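You operate a simulated robot arm through the tools that you are given. There is no shell and no other tool.

The job below is to be done with a simulated robot arm. You get a single attempt, and the scene is never put back.

TASK
Box the loose card that the beige postal box names, seal the box and put it in the out tray.
Fine: shut the lid and press it till its red strip shows.

Only the result counts: the job must be done as asked and must still hold three seconds after the hand-in. Knocking over, shifting, dropping, spilling or breaking anything else fails it. Lids that push on must go on centred and level and be pressed home; caps that screw on are set level and turned clockwise until they are tight.

THE ROBOT
A 6-joint arm with a three-finger gripper, fixed in place. Base frame: the origin is on the floor under the middle of its stand, x ahead of it, y to its left, z up. Lengths are in m, angles in rad, forces in N, time in s.
It reaches about 1.213 m from its shoulder. Its first joint turns from -2.897 to 2.897 rad. Payload 4.89 kg.
The TCP is the grasp point between the finger pads, 0.03 m short of the fingertips. In the tool frame z runs along the fingers and y along their closing line. The gripper opens to 0.164 m; its body begins 0.125 m behind the TCP.
Orientation is that of the tool frame in the base frame, as a unit quaternion [x, y, z, w]. With the fingers straight down and closing along the base's y, the tool's x points along the base's -x, its y along +y and its z along -z.

THE INTERFACE
- The arm moves only by the tool servo_tool. Its argument "steps" is one flat list of numbers, 7 for each row, row after row: the turn, a rotation vector about the tool's x, y, z in rad, then the shift along the tool's x, y, z in cm, then the closure, from 0 (fully open) to 1 (shut). In form: [rx, ry, rz, x, y, z, grip, rx, ry, rz, x, y, z, grip, ...]. A call has 1 to 20 rows; each row is the pose to reach, as a shift and turn from the pose commanded when the call began, along the tool's axes at that moment. Each row takes 0.2 s and may step no farther than 0.05 m and 0.15 rad from the row before; otherwise, or with a gripper value out of range, the whole call is refused. Where a pose cannot be reached the arm comes as near as it can. A force on the tool above 90 N (or 10 N above the force at the start of the call, whichever is more), or a blocked arm, ends the call early, and 0.2 s more pass. Each finger travels about 0.108 m/s and halts on what it meets, pressing with about 37 N; the grip force reading is that of the motor and also rises with nothing between the fingers. The clock runs only during rows and for 0.2 s after the last one: add rows that repeat a pose to give the fingers time. The reply holds the time, the measured pose of the TCP, the force on the tool along the base axes, the opening and the grip force, in the units named above and with some noise, with the torque about the TCP (base axes, N m) and any sound that the robot's microphone picked up, and new pictures: "show" is both (left out), scene, wrist or none.
- Cameras (640 x 400 px; columns grow to the right, rows downward): "scene" is fixed at [0.3998, 0.6486, 1.3752]; the picture's right is [-0.87, -0.50, 0.00], its down [-0.22, 0.39, -0.89] and it looks along [0.44, -0.77, -0.45] (base axes); focal length 324 px, centre (320, 200). "wrist" rides on the gripper at [0.076, -0.002, -0.152] in the tool frame; the picture's right is [0.02, 1.00, 0.00], its down [-0.88, 0.02, -0.47] and it looks along [-0.47, 0.01, 0.88] (tool axes); focal length 247 px, centre (320, 200). There is no depth. A picture from a camera that has moved, and an enlarged one, comes with that camera's place and axes in the base frame and with its lens.
- move_column(by): moves the trunk up (or, below 0, down) by that many m; the arm rides with it, the base frame stays. It gives what a move gives, with no picture.
- zoom(camera, box): a new picture of the part [left, top, right, bottom] of that camera's present view, enlarged. It takes no simulated time.
- sign_off(): hands the job in; it is judged then, once.

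Nothing tells you positions but the pictures and the camera data. Unless the task says otherwise, let go and move clear before handing in.

The tools are called by a JSON object that holds its "fn" and its "kwargs". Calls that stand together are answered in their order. servo_tool: Moves the arm, as the interface text tells. Its arguments: {"type":"object","properties":{"steps":{"type":"array","items":{"type":"number"}},"show":{"type":"string","enum":["both","scene","wrist","none"]}},"required":["steps"]} The other tools are called the same way: move_column (by) moves the trunk up or down; zoom (camera, box) takes an enlarged picture of a part of a camera's view; sign_off () hands the job in.

At the start:

```text
time: 0.0
position: [0.56, -0.0793, 1.176]
tcp_rot: [0.001, 1.0, 0.0, 0.0]
contact_force: [-0.6, -0.6, 0.5]
ft_torque: [0.02, 0.0, -0.01]
grip_width: 0.1638
grasp_force: 0.1
trunk travel left (down, up): [-0.15, 0.24]
```

scene: 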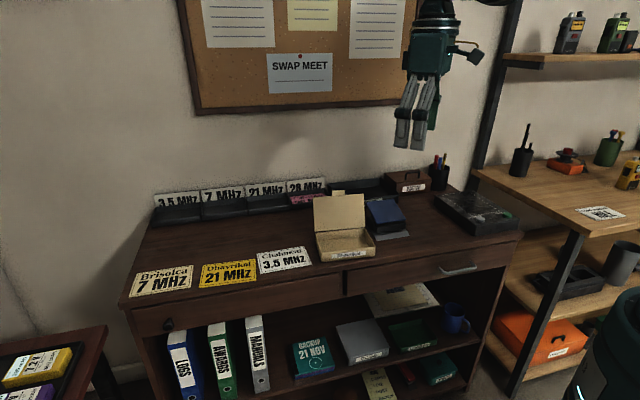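
wrist: 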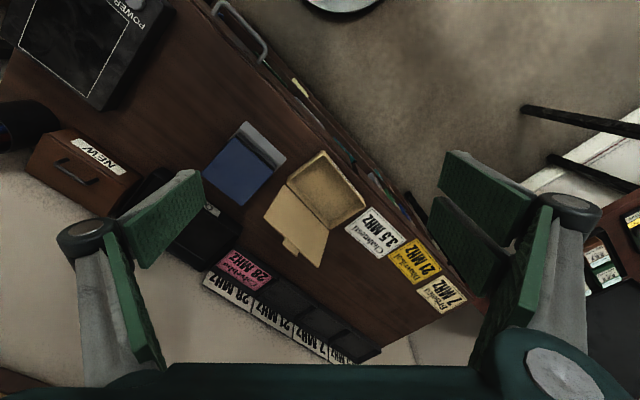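

I see a desk with three loose cards (Briselca 7 MHz, Dhavrikal 21 MHz, Chalnecal 3.5 MHz), an open beige box, and a tray rack. I'll zoom in to read the labels before moving.

{"fn": "zoom", "kwargs": {"camera": "scene", "box": [300, 180, 420, 270]}}

{"fn": "zoom", "kwargs": {"camera": "scene", "box": [120, 230, 320, 310]}}

{"fn": "zoom", "kwargs": {"camera": "scene", "box": [0, 320, 120, 400]}}

{"fn": "zoom", "kwargs": {"camera": "wrist", "box": [180, 100, 480, 370]}}

{"fn": "zoom", "kwargs": {"camera": "scene", "box": [140, 160, 340, 240]}}

{"fn": "zoom", "kwargs": {"camera": "scene", "box": [340, 150, 540, 250]}}

```text
4.44 times, centred on (360, 225) of scene
camera zoom: at [0.3998, 0.6486, 1.3752], right [-0.87, -0.5, 0.0], down [-0.22, 0.39, -0.89], along [0.44, -0.77, -0.45], focal length 1439 px, centre (142, 89)
```

zoom: 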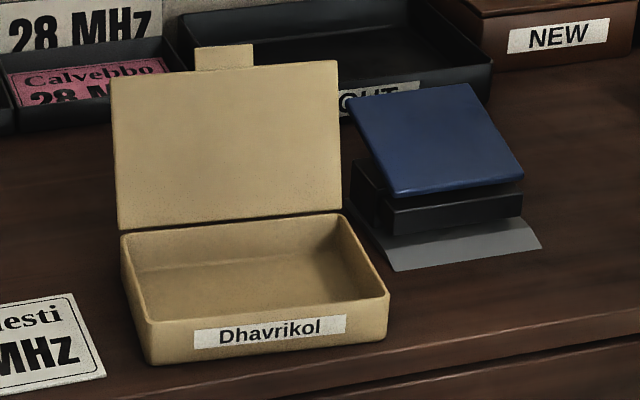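

```text
3.20 times, centred on (220, 270) of scene
camera zoom: at [0.3998, 0.6486, 1.3752], right [-0.87, -0.5, 0.0], down [-0.22, 0.39, -0.89], along [0.44, -0.77, -0.45], focal length 1036 px, centre (640, -24)
```

zoom: 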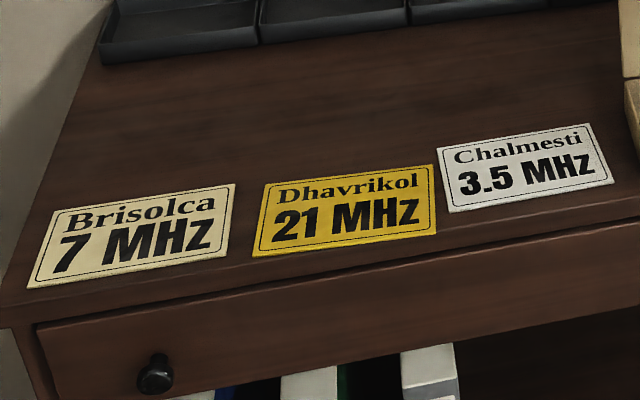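

```text
5.00 times, centred on (60, 360) of scene
camera zoom: at [0.3998, 0.6486, 1.3752], right [-0.87, -0.5, 0.0], down [-0.22, 0.39, -0.89], along [0.44, -0.77, -0.45], focal length 1619 px, centre (1620, -600)
```

zoom: 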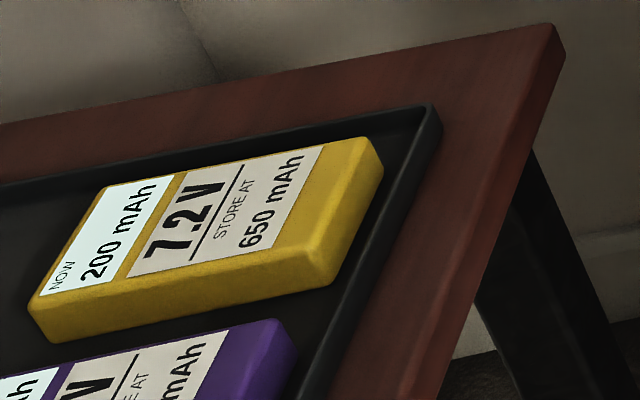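

```text
1.48 times, centred on (330, 235) of wrist
camera zoom: at [0.4848, -0.0822, 1.3285], right [-0.02, 1.0, 0.0], down [0.88, 0.02, 0.47], along [0.47, 0.01, -0.88], focal length 366 px, centre (305, 148)
```

zoom: 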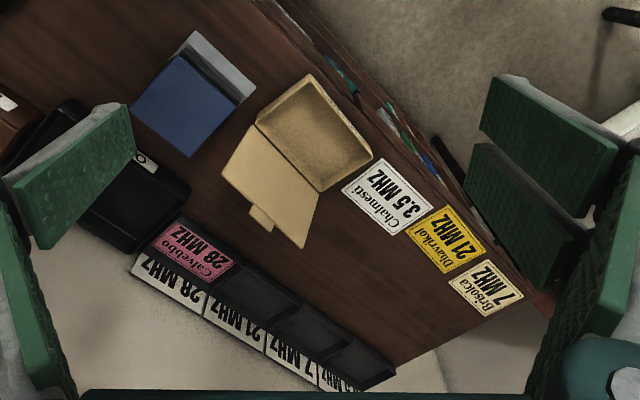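

```text
3.20 times, centred on (240, 200) of scene
camera zoom: at [0.3998, 0.6486, 1.3752], right [-0.87, -0.5, 0.0], down [-0.22, 0.39, -0.89], along [0.44, -0.77, -0.45], focal length 1036 px, centre (576, 200)
```

zoom: 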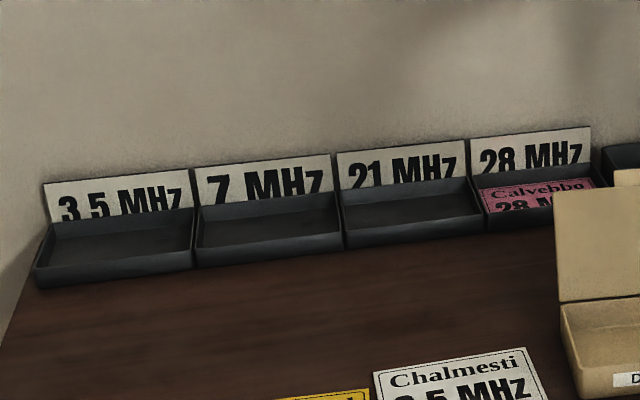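

```text
3.20 times, centred on (440, 200) of scene
camera zoom: at [0.3998, 0.6486, 1.3752], right [-0.87, -0.5, 0.0], down [-0.22, 0.39, -0.89], along [0.44, -0.77, -0.45], focal length 1036 px, centre (-64, 200)
```

zoom: 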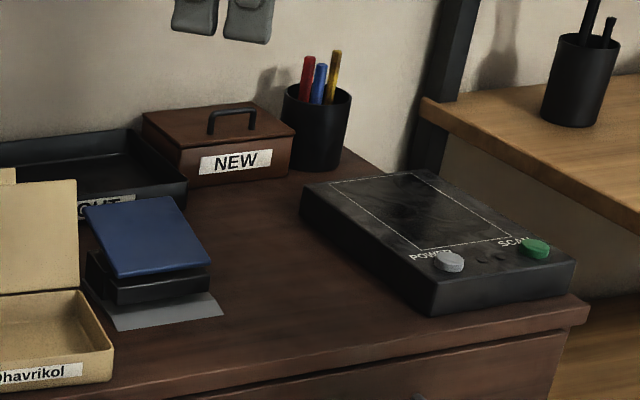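

The box is labelled "Dhavrikol", which matches the yellow Dhavrikol 21 MHz card. By triangulation the card is near (0.947, 0.18), the desk top is near z≈0.817, and the open box is near (0.73, -0.07) and turned about 40°. I'll move above the card, turned to line up with it, for a closer look.

{"fn": "servo_tool", "kwargs": {"steps": [0, 0, -0.07, -3.4, 2.2, 1.5, 0, 0, 0, -0.14, -6.8, 4.4, 3.0, 0, 0, 0, -0.21, -10.2, 6.6, 4.5, 0, 0, 0, -0.28, -13.6, 8.8, 6.0, 0, 0, 0, -0.35, -17, 11, 7.5, 0, 0, 0, -0.42, -20.4, 13.2, 9.0, 0, 0, 0, -0.49, -23.8, 15.4, 10.5, 0, 0, 0, -0.56, -27.2, 17.6, 12, 0, 0, 0, -0.63, -30.6, 19.8, 13.5, 0, 0, 0, -0.7, -34, 22, 15, 0], "show": "both"}}

```text
time: 2.2
position: [0.9021, 0.1386, 1.0266]
tcp_rot: [-0.344, 0.939, 0.0, 0.0]
contact_force: [-1.8, -0.8, 1.3]
ft_torque: [0.12, -0.26, -0.03]
grip_width: 0.1641
grasp_force: 0.0
trunk travel left (down, up): [-0.15, 0.24]
camera wrist: at [0.8457, 0.0876, 1.1789], right [-0.66, 0.75, 0.0], down [0.66, 0.58, 0.47], along [0.36, 0.31, -0.88], focal length 247 px, centre (320, 200)
```

scene: 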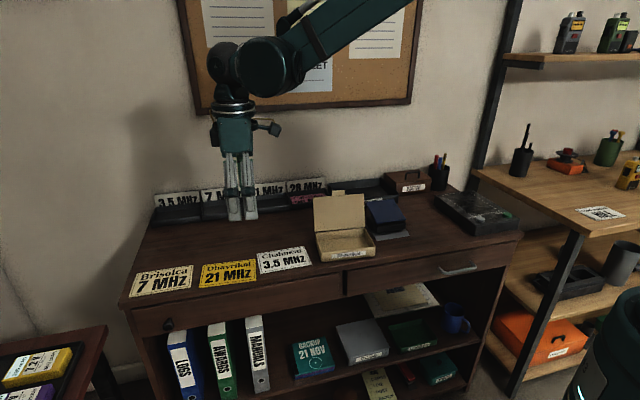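
wrist: 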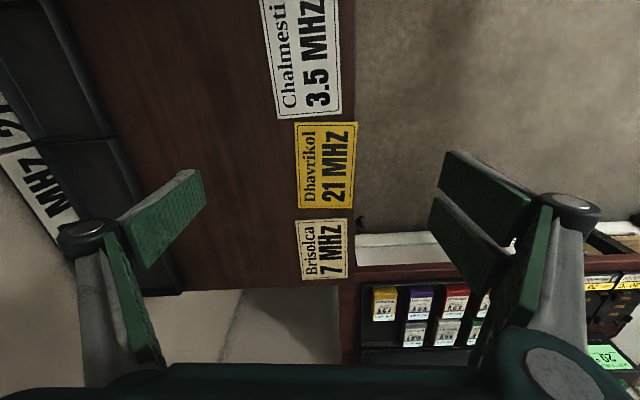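

The yellow card is now just below the gripper, with its long side nearly along the tool's x. I'll zoom in to get exact edges and the gaps to the other cards.

{"fn": "zoom", "kwargs": {"camera": "wrist", "box": [256, 90, 400, 180]}}

{"fn": "zoom", "kwargs": {"camera": "wrist", "box": [256, 150, 400, 240]}}

{"fn": "zoom", "kwargs": {"camera": "scene", "box": [190, 240, 270, 290]}}

{"fn": "zoom", "kwargs": {"camera": "wrist", "box": [60, 120, 580, 400]}}

```text
4.44 times, centred on (328, 135) of wrist
camera zoom: at [0.8457, 0.0876, 1.1789], right [-0.66, 0.75, 0.0], down [0.66, 0.58, 0.47], along [0.36, 0.31, -0.88], focal length 1098 px, centre (284, 489)
```

zoom: 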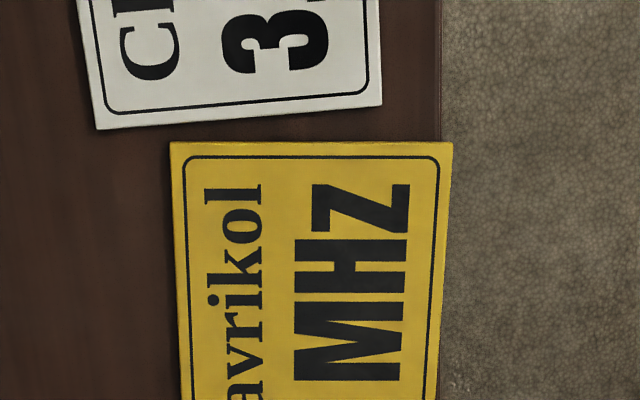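

```text
4.44 times, centred on (328, 195) of wrist
camera zoom: at [0.8457, 0.0876, 1.1789], right [-0.66, 0.75, 0.0], down [0.66, 0.58, 0.47], along [0.36, 0.31, -0.88], focal length 1098 px, centre (284, 222)
```

zoom: 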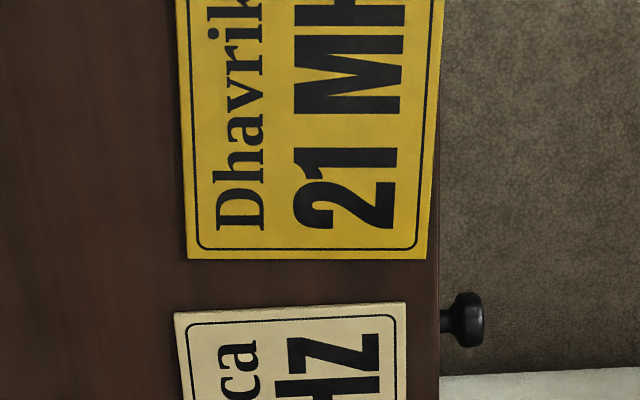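

```text
8.00 times, centred on (230, 265) of scene
camera zoom: at [0.3998, 0.6486, 1.3752], right [-0.87, -0.5, 0.0], down [-0.22, 0.39, -0.89], along [0.44, -0.77, -0.45], focal length 2591 px, centre (1040, -320)
```

zoom: 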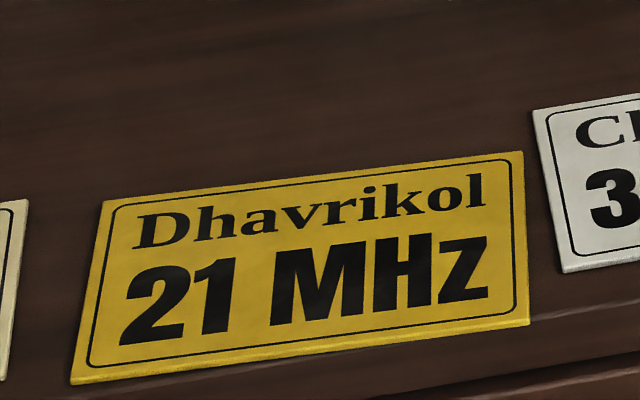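

```text
1.23 times, centred on (320, 260) of wrist
camera zoom: at [0.8457, 0.0876, 1.1789], right [-0.66, 0.75, 0.0], down [0.66, 0.58, 0.47], along [0.36, 0.31, -0.88], focal length 304 px, centre (320, 126)
```

zoom: 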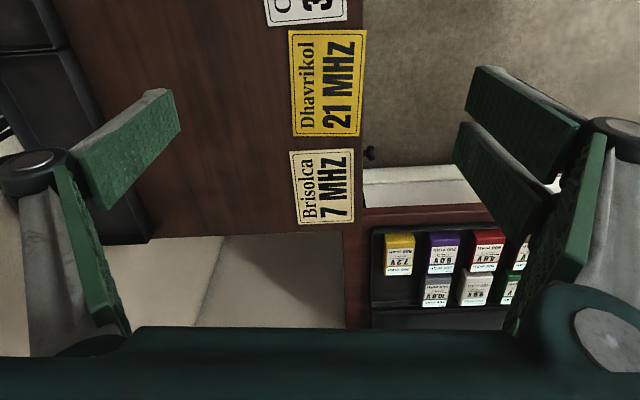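

{"fn": "zoom", "kwargs": {"camera": "scene", "box": [190, 90, 310, 230]}}

{"fn": "zoom", "kwargs": {"camera": "wrist", "box": [50, 150, 250, 400]}}

{"fn": "zoom", "kwargs": {"camera": "wrist", "box": [400, 130, 640, 400]}}

```text
2.86 times, centred on (250, 160) of scene
camera zoom: at [0.3998, 0.6486, 1.3752], right [-0.87, -0.5, 0.0], down [-0.22, 0.39, -0.89], along [0.44, -0.77, -0.45], focal length 925 px, centre (520, 314)
```

zoom: 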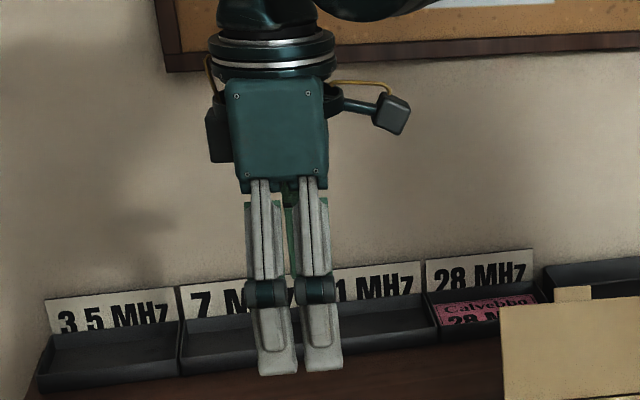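

```text
1.60 times, centred on (150, 275) of wrist
camera zoom: at [0.8457, 0.0876, 1.1789], right [-0.66, 0.75, 0.0], down [0.66, 0.58, 0.47], along [0.36, 0.31, -0.88], focal length 395 px, centre (592, 80)
```

zoom: 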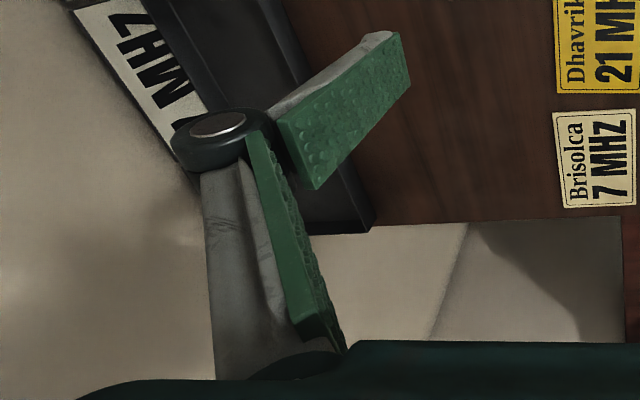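

```text
1.48 times, centred on (520, 265) of wrist
camera zoom: at [0.8457, 0.0876, 1.1789], right [-0.66, 0.75, 0.0], down [0.66, 0.58, 0.47], along [0.36, 0.31, -0.88], focal length 366 px, centre (24, 104)
```

zoom: 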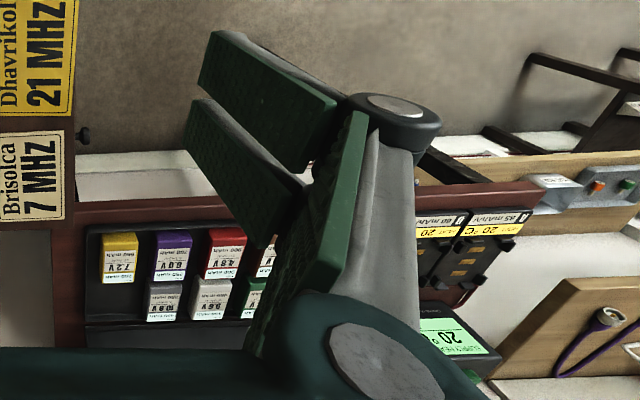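

The card is about 0.14 × 0.092 m and roughly 3 mm thick, and its front edge is right at the desk edge. The single finger is on the tool's -y side and the pair is on +y. Before going down, I'll half close the gripper in free air to see how the opening and fingertip depth depend on closure.

{"fn": "servo_tool", "kwargs": {"steps": [0, 0, 0, 0, 0, 0, 0.37, 0, 0, 0, 0, 0, 0, 0.37, 0, 0, 0, 0, 0, 0, 0.37], "show": "both"}}

{"fn": "zoom", "kwargs": {"camera": "scene", "box": [190, 90, 310, 230]}}

```text
time: 3.0
position: [0.902, 0.1395, 1.0266]
tcp_rot: [-0.344, 0.939, 0.0, -0.001]
contact_force: [0.9, 0.0, 0.5]
ft_torque: [-0.03, -0.03, 0.0]
grip_width: 0.1035
grasp_force: 0.1
trunk travel left (down, up): [-0.15, 0.24]
camera wrist: at [0.846, 0.088, 1.1784], right [-0.66, 0.75, 0.0], down [0.66, 0.58, 0.47], along [0.35, 0.31, -0.88], focal length 247 px, centre (320, 200)
```

scene: 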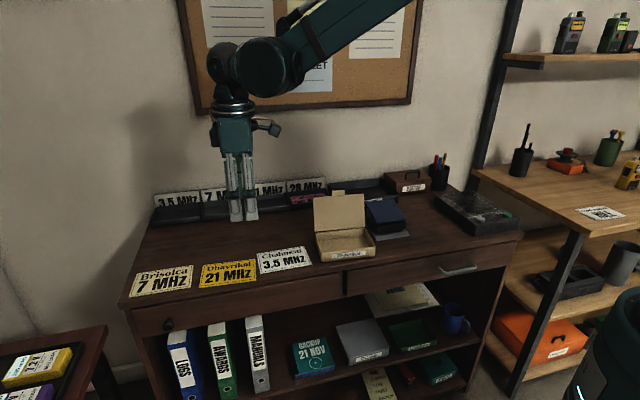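
wrist: 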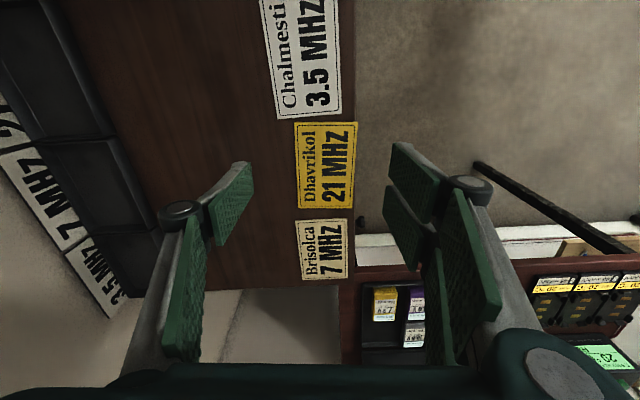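

```text
2.86 times, centred on (250, 160) of scene
camera zoom: at [0.3998, 0.6486, 1.3752], right [-0.87, -0.5, 0.0], down [-0.22, 0.39, -0.89], along [0.44, -0.77, -0.45], focal length 925 px, centre (520, 314)
```

zoom: 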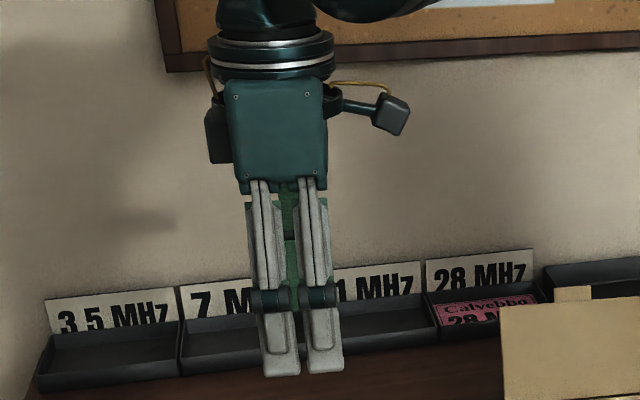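

Closure maps linearly to opening (0.37 gives 0.1035 m), and the tips sit about 0.023 m below the TCP at that opening. In tool coordinates the card centre is at about (-6.0, +0.9) cm, turned by -0.017 rad. I'll go over it and descend to a little above the desk.

{"fn": "servo_tool", "kwargs": {"steps": [0, 0, -0.017, -3.0, 0.45, 0, 0.37, 0, 0, -0.017, -6.03, 0.9, 0, 0.37, 0, 0, -0.017, -6.03, 0.9, 4, 0.37, 0, 0, -0.017, -6.03, 0.9, 8, 0.37, 0, 0, -0.017, -6.03, 0.9, 12, 0.37, 0, 0, -0.017, -6.03, 0.9, 15, 0.37, 0, 0, -0.017, -6.03, 0.9, 16.6, 0.37], "show": "both"}}

{"fn": "zoom", "kwargs": {"camera": "scene", "box": [180, 190, 300, 290]}}

{"fn": "zoom", "kwargs": {"camera": "wrist", "box": [200, 100, 440, 250]}}

```text
time: 4.6
position: [0.9409, 0.1861, 0.8611]
tcp_rot: [-0.351, 0.936, 0.0, 0.0]
contact_force: [-0.7, 0.0, -0.3]
ft_torque: [0.03, -0.08, -0.02]
grip_width: 0.1034
grasp_force: 0.1
trunk travel left (down, up): [-0.15, 0.24]
camera wrist: at [0.8859, 0.1341, 1.0137], right [-0.67, 0.74, 0.0], down [0.65, 0.59, 0.47], along [0.35, 0.32, -0.88], focal length 247 px, centre (320, 200)
```

scene: 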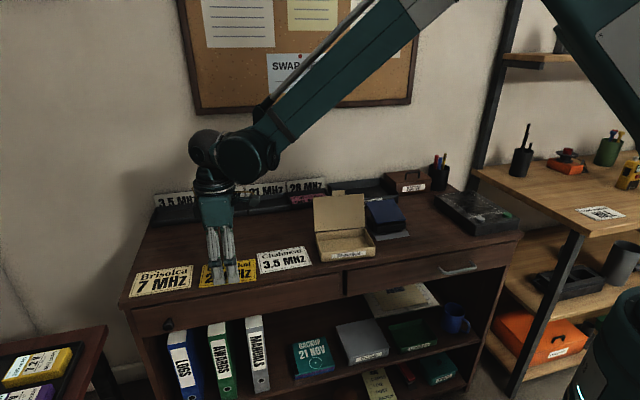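
wrist: 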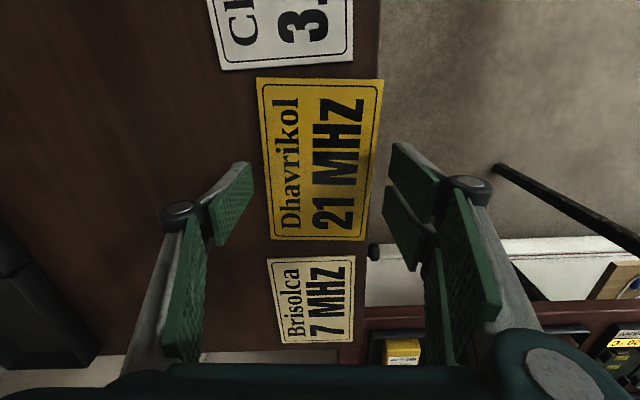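

```text
4.00 times, centred on (240, 240) of scene
camera zoom: at [0.3998, 0.6486, 1.3752], right [-0.87, -0.5, 0.0], down [-0.22, 0.39, -0.89], along [0.44, -0.77, -0.45], focal length 1295 px, centre (640, 40)
```

zoom: 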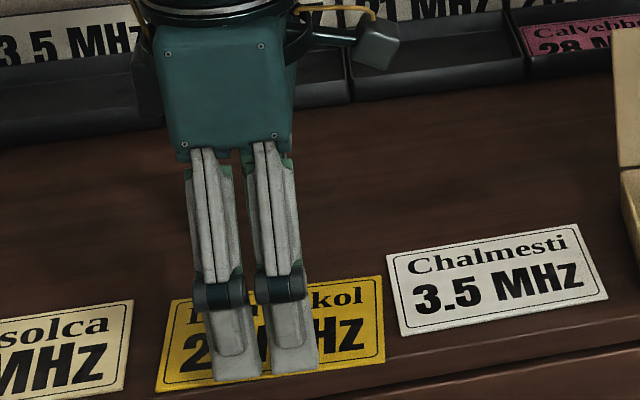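

```text
2.67 times, centred on (320, 175) of wrist
camera zoom: at [0.8859, 0.1341, 1.0137], right [-0.67, 0.74, 0.0], down [0.65, 0.59, 0.47], along [0.35, 0.32, -0.88], focal length 659 px, centre (320, 267)
```

zoom: 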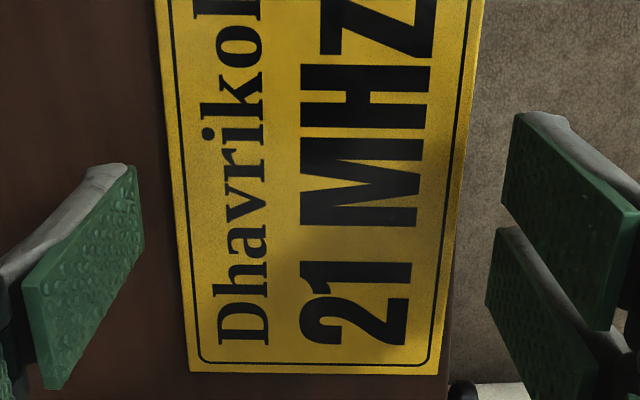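

The card is centred between the pads to about 1 mm. I'll lower the rest in small steps and watch for contact with the desk.

{"fn": "servo_tool", "kwargs": {"steps": [0, 0, 0, 0, 0, 0.8, 0.37, 0, 0, 0, 0, 0, 1.4, 0.37, 0, 0, 0, 0, 0, 1.6, 0.37], "show": "both"}}

{"fn": "zoom", "kwargs": {"camera": "scene", "box": [200, 230, 260, 300]}}

{"fn": "zoom", "kwargs": {"camera": "wrist", "box": [200, 100, 440, 250]}}

```text
time: 5.4
position: [0.9412, 0.1857, 0.845]
tcp_rot: [-0.351, 0.936, 0.0, 0.0]
contact_force: [0.5, 0.4, 0.4]
ft_torque: [-0.03, -0.03, 0.0]
grip_width: 0.1035
grasp_force: 0.0
trunk travel left (down, up): [-0.15, 0.24]
camera wrist: at [0.8855, 0.134, 0.9972], right [-0.67, 0.74, 0.0], down [0.65, 0.59, 0.47], along [0.35, 0.32, -0.88], focal length 247 px, centre (320, 200)
```

scene: 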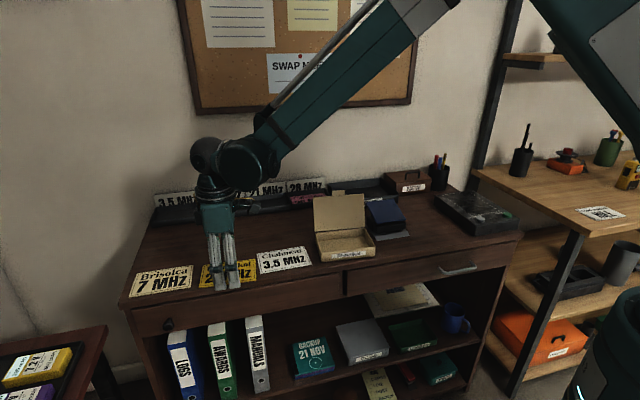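
wrist: 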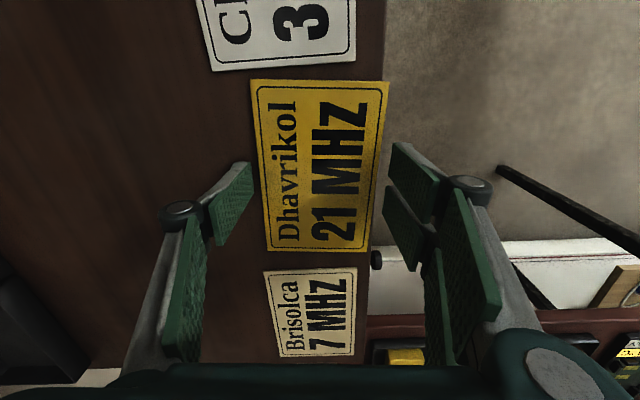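

```text
5.71 times, centred on (230, 265) of scene
camera zoom: at [0.3998, 0.6486, 1.3752], right [-0.87, -0.5, 0.0], down [-0.22, 0.39, -0.89], along [0.44, -0.77, -0.45], focal length 1850 px, centre (834, -171)
```

zoom: 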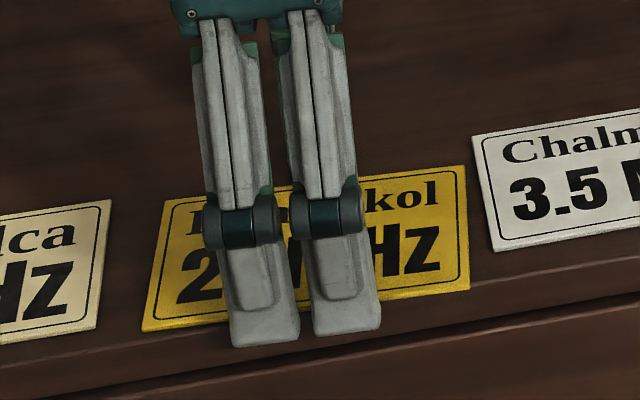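

```text
2.67 times, centred on (320, 175) of wrist
camera zoom: at [0.8855, 0.134, 0.9972], right [-0.67, 0.74, 0.0], down [0.65, 0.59, 0.47], along [0.35, 0.32, -0.88], focal length 659 px, centre (320, 267)
```

zoom: 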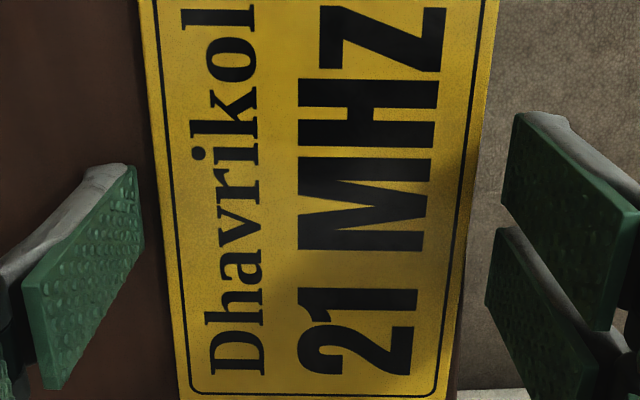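

No contact yet, with the tips near z≈0.8215. I'll continue down in 1 mm steps.

{"fn": "servo_tool", "kwargs": {"steps": [0, 0, 0, 0, 0, 0.1, 0.37, 0, 0, 0, 0, 0, 0.2, 0.37, 0, 0, 0, 0, 0, 0.2, 0.37], "show": "none"}}

{"fn": "servo_tool", "kwargs": {"steps": [0, 0, 0, 0, 0, 0.1, 0.37, 0, 0, 0, 0, 0, 0.1, 0.37], "show": "wrist"}}

{"fn": "zoom", "kwargs": {"camera": "wrist", "box": [200, 140, 280, 240]}}

```text
time: 6.2
position: [0.9405, 0.1862, 0.8427]
tcp_rot: [-0.351, 0.936, 0.001, 0.0]
contact_force: [6.9, 2.1, 13.1]
ft_torque: [-0.52, -0.68, 0.42]
grip_width: 0.1072
grasp_force: 3.9
trunk travel left (down, up): [-0.15, 0.24]
```

```text
time: 6.8
position: [0.9398, 0.1866, 0.8423]
tcp_rot: [-0.351, 0.936, 0.0, 0.0]
contact_force: [10.7, 1.1, 20.1]
ft_torque: [-0.92, -1.05, 0.56]
grip_width: 0.1101
grasp_force: 7.3
trunk travel left (down, up): [-0.15, 0.24]
camera wrist: at [0.8846, 0.1338, 0.9944], right [-0.67, 0.74, 0.0], down [0.65, 0.59, 0.47], along [0.35, 0.32, -0.88], focal length 247 px, centre (320, 200)
```

wrist: 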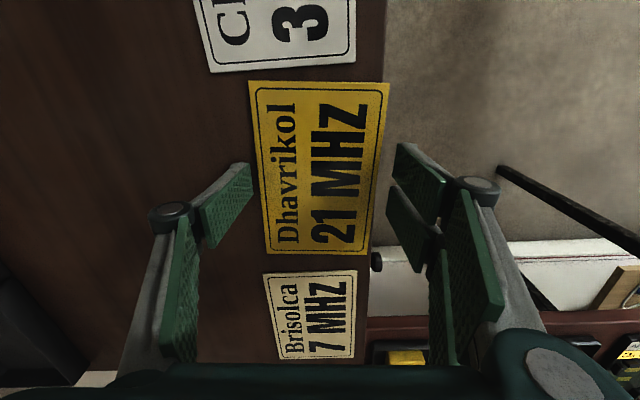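

```text
4.00 times, centred on (240, 190) of wrist
camera zoom: at [0.8846, 0.1338, 0.9944], right [-0.67, 0.74, 0.0], down [0.65, 0.59, 0.47], along [0.35, 0.32, -0.88], focal length 988 px, centre (640, 240)
```

zoom: 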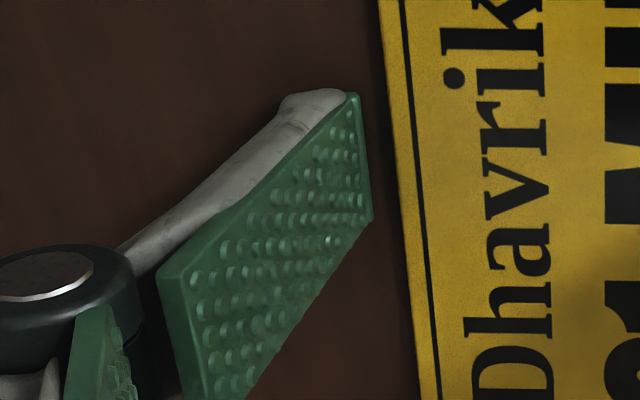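

The tips touched the desk at TCP z≈0.8435. I'll rise a few millimetres so they just clear it, then close on the card's edges.

{"fn": "servo_tool", "kwargs": {"steps": [0, 0, 0, 0, 0, -0.3, 0.37, 0, 0, 0, 0, 0, -0.33, 0.37, 0, 0, 0, 0, 0, -0.33, 0.42, 0, 0, 0, 0, 0, -0.33, 0.5, 0, 0, 0, 0, 0, -0.33, 0.55, 0, 0, 0, 0, 0, -0.33, 0.55], "show": "both"}}

{"fn": "zoom", "kwargs": {"camera": "wrist", "box": [200, 100, 440, 250]}}

{"fn": "zoom", "kwargs": {"camera": "scene", "box": [200, 230, 260, 300]}}

```text
time: 8.2
position: [0.9389, 0.185, 0.8466]
tcp_rot: [-0.351, 0.936, 0.0, 0.001]
contact_force: [13.0, -15.3, 50.3]
ft_torque: [-1.37, -1.32, -0.01]
grip_width: 0.0889
grasp_force: 37.1
trunk travel left (down, up): [-0.15, 0.24]
camera wrist: at [0.8836, 0.1326, 0.9987], right [-0.67, 0.74, 0.0], down [0.65, 0.59, 0.47], along [0.35, 0.32, -0.88], focal length 247 px, centre (320, 200)
```

scene: 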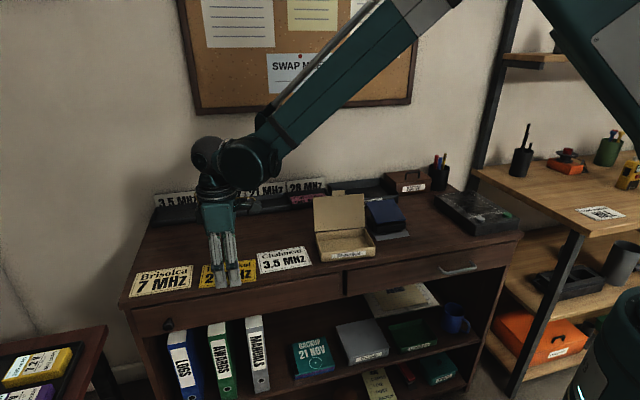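
wrist: 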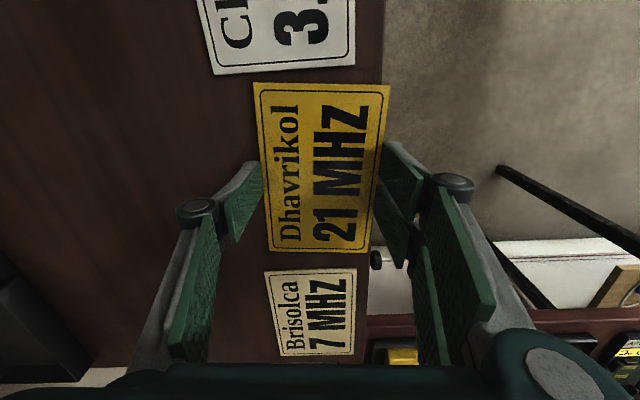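

```text
2.67 times, centred on (320, 175) of wrist
camera zoom: at [0.8836, 0.1326, 0.9987], right [-0.67, 0.74, 0.0], down [0.65, 0.59, 0.47], along [0.35, 0.32, -0.88], focal length 659 px, centre (320, 267)
```

zoom: 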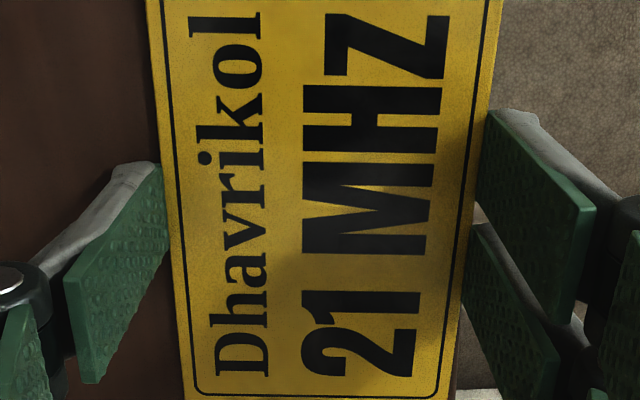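

```text
5.71 times, centred on (230, 265) of scene
camera zoom: at [0.3998, 0.6486, 1.3752], right [-0.87, -0.5, 0.0], down [-0.22, 0.39, -0.89], along [0.44, -0.77, -0.45], focal length 1850 px, centre (834, -171)
```

zoom: 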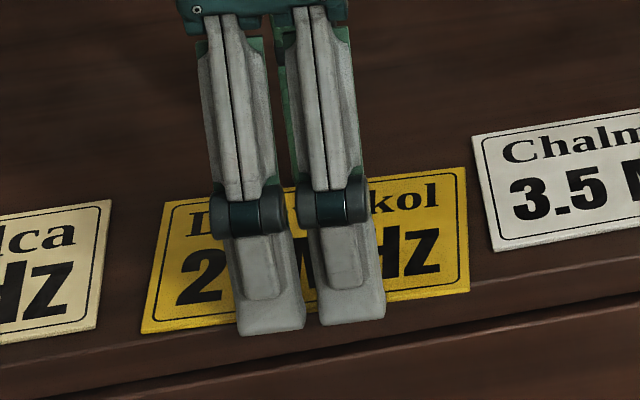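

The pads have stopped at 0.089 m, which matches the card's short side, with a 37 N grip. I'll lift slowly and check that the card comes with it.

{"fn": "servo_tool", "kwargs": {"steps": [0, 0, 0, 0, 0, -0.3, 0.6, 0, 0, 0, 0, 0, -0.8, 0.6, 0, 0, 0, 0, 0, -1.6, 0.6, 0, 0, 0, 0, 0, -3, 0.6], "show": "both"}}

{"fn": "zoom", "kwargs": {"camera": "scene", "box": [180, 220, 280, 300]}}

```text
time: 9.2
position: [0.9408, 0.1866, 0.8743]
tcp_rot: [-0.351, 0.936, 0.0, 0.0]
contact_force: [0.7, 0.7, -0.3]
ft_torque: [-0.01, 0.05, 0.03]
grip_width: 0.0886
grasp_force: 36.7
trunk travel left (down, up): [-0.15, 0.24]
camera wrist: at [0.8846, 0.134, 1.0266], right [-0.67, 0.74, 0.0], down [0.65, 0.59, 0.47], along [0.35, 0.32, -0.88], focal length 247 px, centre (320, 200)
```

scene: 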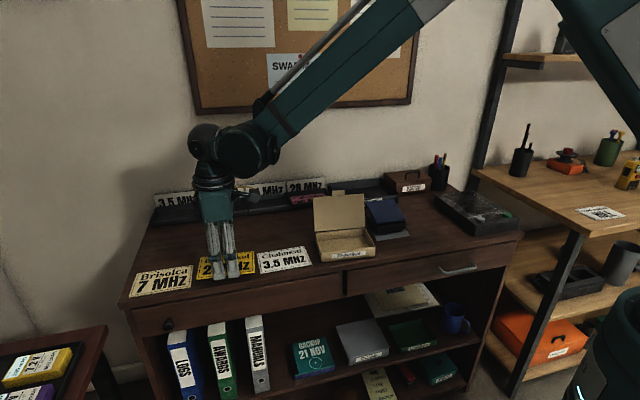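
wrist: 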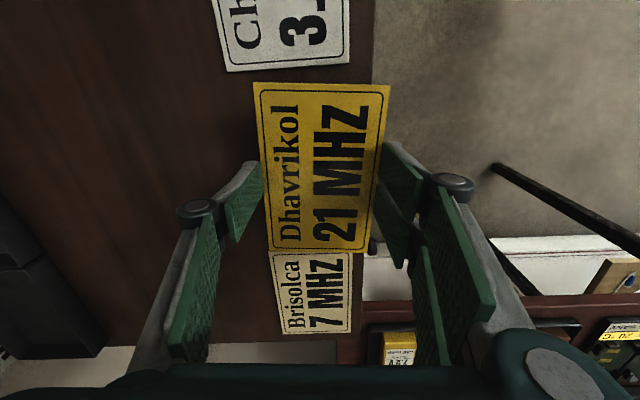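

```text
5.00 times, centred on (230, 260) of scene
camera zoom: at [0.3998, 0.6486, 1.3752], right [-0.87, -0.5, 0.0], down [-0.22, 0.39, -0.89], along [0.44, -0.77, -0.45], focal length 1619 px, centre (770, -100)
```

zoom: 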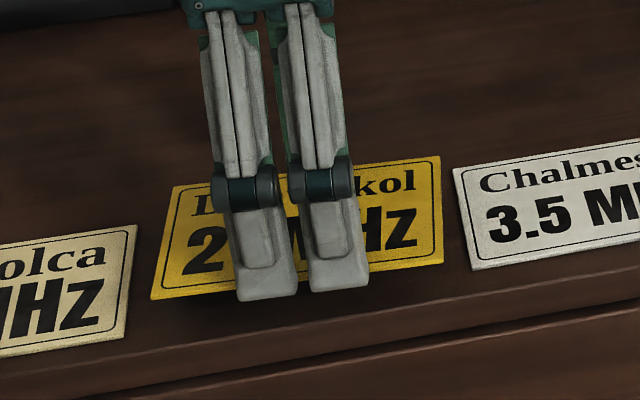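

The card is held level. The open lid would get in the way of the back finger, so I'll set the card down on the clear desk behind the other cards and regrip it by its short ends. First I'll carry it there.

{"fn": "servo_tool", "kwargs": {"steps": [0, 0, 0, 0, 0, -2.6, 0.6, 0, 0, 0, 1.53, -4.18, -2.6, 0.6, 0, 0, 0, 3.06, -8.37, -2.6, 0.6, 0, 0, 0, 4.6, -12.55, -2.6, 0.6, 0, 0, 0, 6.13, -16.73, -2.6, 0.6, 0, 0, 0, 6.13, -16.73, -0.5, 0.6, 0, 0, 0, 6.13, -16.73, 1.5, 0.6], "show": "both"}}

{"fn": "zoom", "kwargs": {"camera": "scene", "box": [180, 170, 360, 290]}}

```text
time: 10.8
position: [1.003, 0.0201, 0.8617]
tcp_rot: [-0.351, 0.936, 0.0, -0.001]
contact_force: [-1.0, -0.2, -0.5]
ft_torque: [0.08, -0.11, -0.02]
grip_width: 0.0887
grasp_force: 36.4
trunk travel left (down, up): [-0.15, 0.24]
camera wrist: at [0.948, -0.0321, 1.0138], right [-0.67, 0.74, 0.0], down [0.65, 0.59, 0.47], along [0.35, 0.32, -0.88], focal length 247 px, centre (320, 200)
```

scene: 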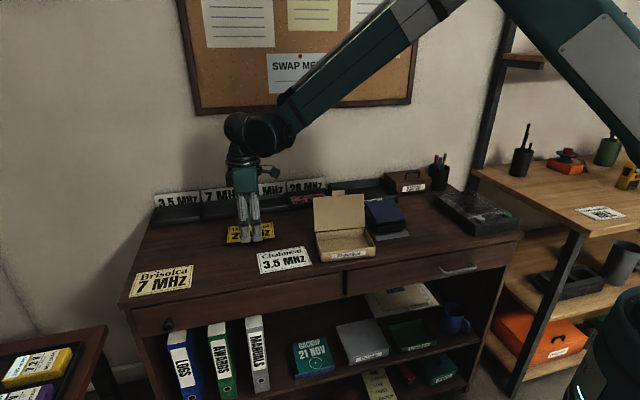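
wrist: 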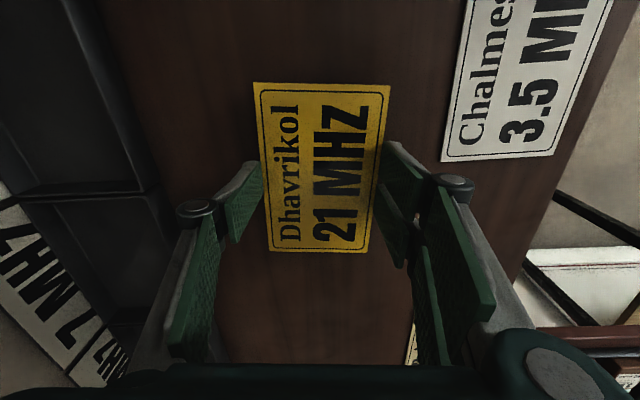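

```text
3.33 times, centred on (270, 230) of scene
camera zoom: at [0.3998, 0.6486, 1.3752], right [-0.87, -0.5, 0.0], down [-0.22, 0.39, -0.89], along [0.44, -0.77, -0.45], focal length 1080 px, centre (487, 100)
```

zoom: 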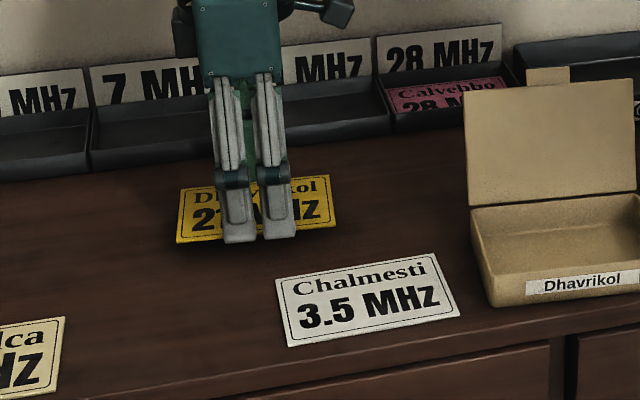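

The spot is clear all round. I'll lower the card to the desk and open only as far as needed.

{"fn": "servo_tool", "kwargs": {"steps": [0, 0, 0, 0, 0, 0.8, 0.6, 0, 0, 0, 0, 0, 1.2, 0.6, 0, 0, 0, 0, 0, 1.4, 0.6, 0, 0, 0, 0, 0, 1.4, 0.6], "show": "none"}}

```text
time: 11.8
position: [1.0039, 0.0201, 0.8465]
tcp_rot: [-0.351, 0.936, 0.0, 0.0]
contact_force: [1.5, -0.7, 10.4]
ft_torque: [0.23, 0.21, 0.02]
grip_width: 0.0885
grasp_force: 37.1
trunk travel left (down, up): [-0.15, 0.24]
```

The card is down with about 10 N on the desk. I'll release it and rise straight up.

{"fn": "servo_tool", "kwargs": {"steps": [0, 0, 0, 0, 0, 0, 0.36, 0, 0, 0, 0, 0, 0, 0.34, 0, 0, 0, 0, 0, -1.0, 0.34, 0, 0, 0, 0, 0, -4, 0.2, 0, 0, 0, 0, 0, -8, 0.0, 0, 0, 0, 0, 0, -12, 0.0, 0, 0, 0, 0, 0, -14, 0.0], "show": "both"}}

{"fn": "zoom", "kwargs": {"camera": "wrist", "box": [220, 80, 420, 220]}}

{"fn": "zoom", "kwargs": {"camera": "scene", "box": [180, 170, 360, 290]}}

```text
time: 13.4
position: [1.0052, 0.0194, 0.9864]
tcp_rot: [-0.35, 0.937, 0.0, 0.0]
contact_force: [0.2, 1.0, 0.0]
ft_torque: [-0.01, 0.02, 0.04]
grip_width: 0.164
grasp_force: 0.1
trunk travel left (down, up): [-0.15, 0.24]
camera wrist: at [0.9499, -0.0328, 1.1381], right [-0.67, 0.74, 0.0], down [0.65, 0.59, 0.47], along [0.35, 0.32, -0.88], focal length 247 px, centre (320, 200)
```

scene: 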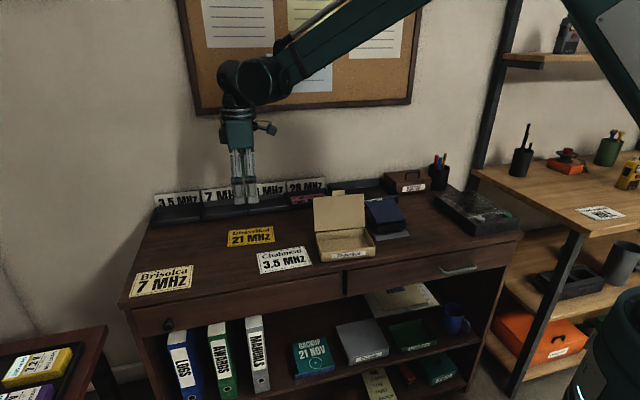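
wrist: 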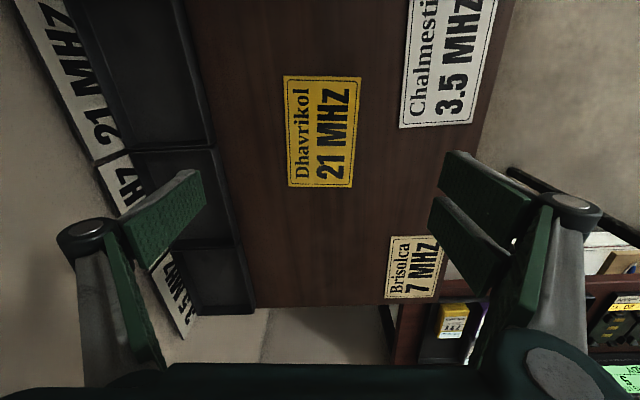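

```text
2.86 times, centred on (320, 150) of wrist
camera zoom: at [0.9499, -0.0328, 1.1381], right [-0.67, 0.74, 0.0], down [0.65, 0.59, 0.47], along [0.35, 0.32, -0.88], focal length 706 px, centre (320, 343)
```

zoom: 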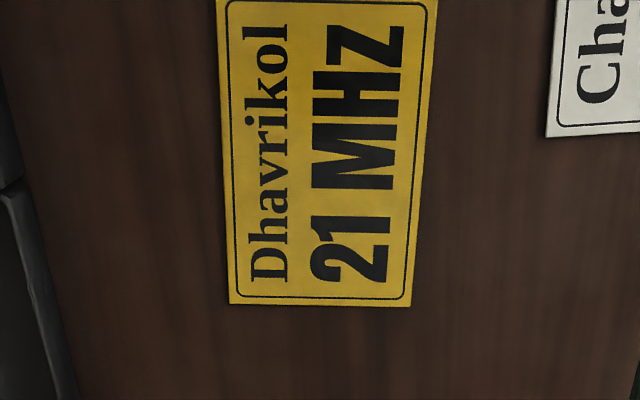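

```text
3.33 times, centred on (270, 230) of scene
camera zoom: at [0.3998, 0.6486, 1.3752], right [-0.87, -0.5, 0.0], down [-0.22, 0.39, -0.89], along [0.44, -0.77, -0.45], focal length 1080 px, centre (487, 100)
```

zoom: 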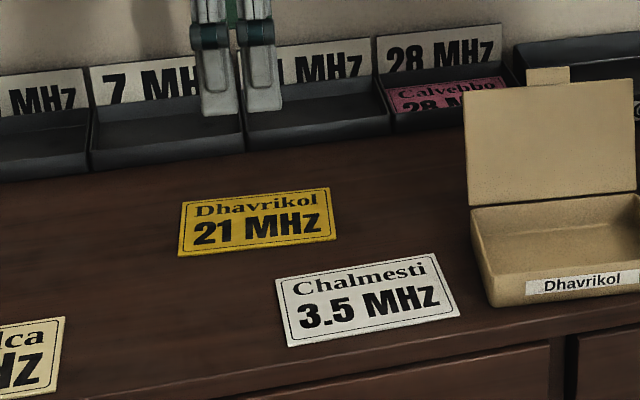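

The card is lying flat in the open space. I'll turn the tool 90° so that it closes along the card's long side.

{"fn": "servo_tool", "kwargs": {"steps": [0, 0, 0.143, 0, 0, 0, 0.06, 0, 0, 0.286, 0, 0, 0, 0.06, 0, 0, 0.429, 0, 0, 0, 0.06, 0, 0, 0.571, 0, 0, 0, 0.06, 0, 0, 0.714, 0, 0, 0, 0.06, 0, 0, 0.857, 0, 0, 0, 0.06, 0, 0, 1.0, 0, 0, 0, 0.06, 0, 0, 1.143, 0, 0, 0, 0.06, 0, 0, 1.286, 0, 0, 0, 0.06, 0, 0, 1.429, -0.2, 0.06, 0, 0.06, 0, 0, 1.571, -0.2, 0.06, 0, 0.06, 0, 0, 1.571, -0.2, 0.06, 3, 0.06], "show": "both"}}

{"fn": "zoom", "kwargs": {"camera": "wrist", "box": [200, 80, 440, 230]}}

```text
time: 16.0
position: [1.0045, 0.0205, 0.9548]
tcp_rot: [0.414, 0.91, 0.001, -0.001]
contact_force: [-1.0, 0.1, 1.7]
ft_torque: [0.0, -0.15, 0.03]
grip_width: 0.1542
grasp_force: 0.0
trunk travel left (down, up): [-0.15, 0.24]
camera wrist: at [0.9544, 0.0766, 1.1079], right [0.74, 0.67, 0.0], down [0.59, -0.65, 0.47], along [0.32, -0.35, -0.88], focal length 247 px, centre (320, 200)
```

scene: 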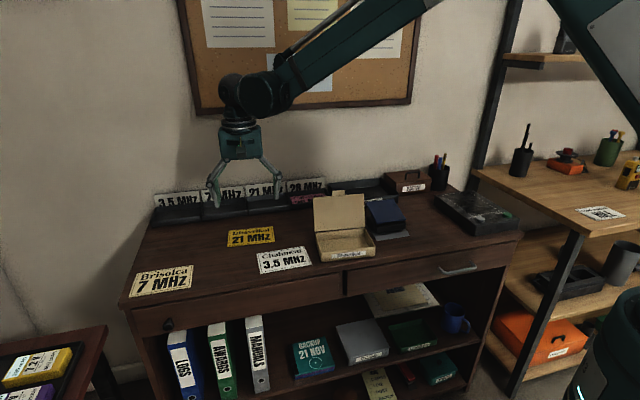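
wrist: 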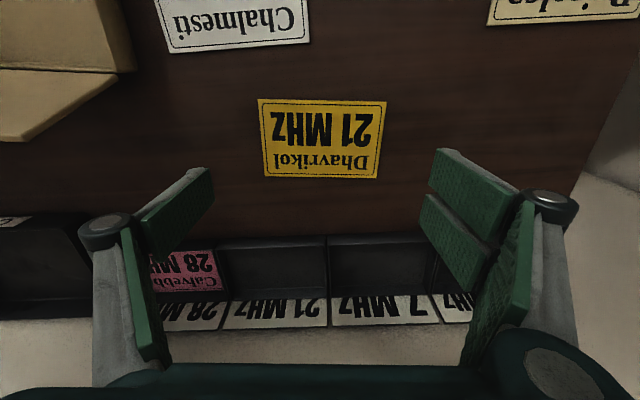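

```text
2.67 times, centred on (320, 155) of wrist
camera zoom: at [0.9544, 0.0766, 1.1079], right [0.74, 0.67, 0.0], down [0.59, -0.65, 0.47], along [0.32, -0.35, -0.88], focal length 659 px, centre (320, 320)
```

zoom: 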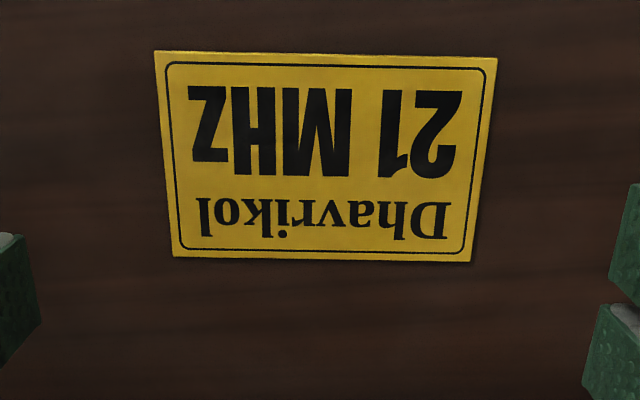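

The tool is aligned with the card's long axis to within about 1 mm and 0.005 rad. I'll descend around it with the opening just wider than the card.

{"fn": "servo_tool", "kwargs": {"steps": [0, 0, 0, 0, 0.1, 4, 0.11, 0, 0, 0, 0, 0.1, 8, 0.11, 0, 0, 0, 0, 0.1, 10.5, 0.11, 0, 0, 0, 0, 0.1, 11.4, 0.11], "show": "both"}}

{"fn": "zoom", "kwargs": {"camera": "wrist", "box": [180, 60, 460, 235]}}

{"fn": "zoom", "kwargs": {"camera": "scene", "box": [200, 190, 300, 260]}}

```text
time: 17.0
position: [1.0075, 0.019, 0.8407]
tcp_rot: [0.414, 0.911, 0.0, -0.001]
contact_force: [0.8, -0.3, 0.6]
ft_torque: [-0.02, -0.02, -0.01]
grip_width: 0.1457
grasp_force: 0.1
trunk travel left (down, up): [-0.15, 0.24]
camera wrist: at [0.9566, 0.0772, 0.9931], right [0.74, 0.67, 0.0], down [0.59, -0.65, 0.47], along [0.32, -0.35, -0.88], focal length 247 px, centre (320, 200)
```

scene: 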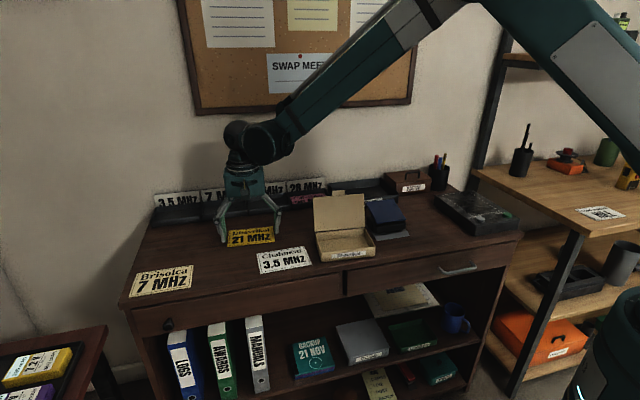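
wrist: 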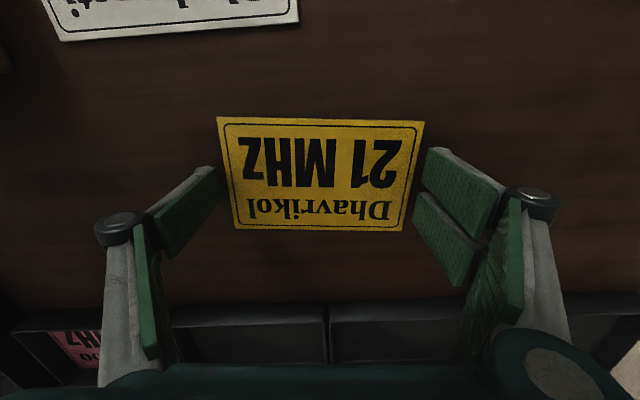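

```text
2.29 times, centred on (320, 148) of wrist
camera zoom: at [0.9566, 0.0772, 0.9931], right [0.74, 0.67, 0.0], down [0.59, -0.65, 0.47], along [0.32, -0.35, -0.88], focal length 564 px, centre (320, 320)
```

zoom: 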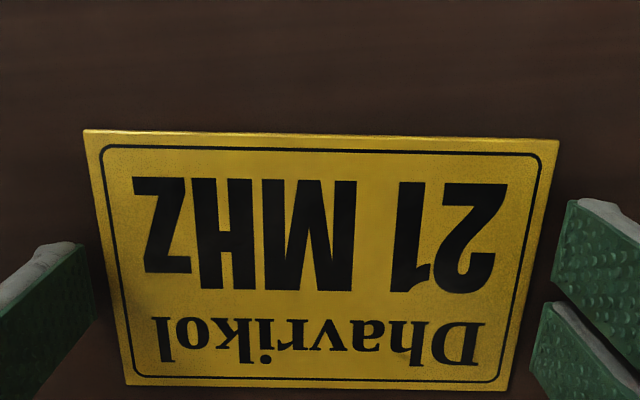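

```text
5.71 times, centred on (250, 225) of scene
camera zoom: at [0.3998, 0.6486, 1.3752], right [-0.87, -0.5, 0.0], down [-0.22, 0.39, -0.89], along [0.44, -0.77, -0.45], focal length 1850 px, centre (720, 57)
```

zoom: 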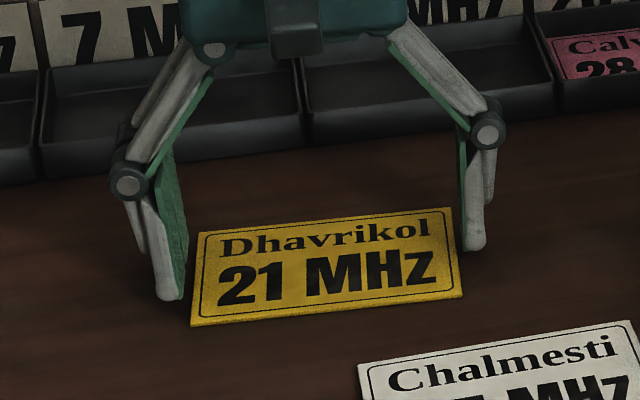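

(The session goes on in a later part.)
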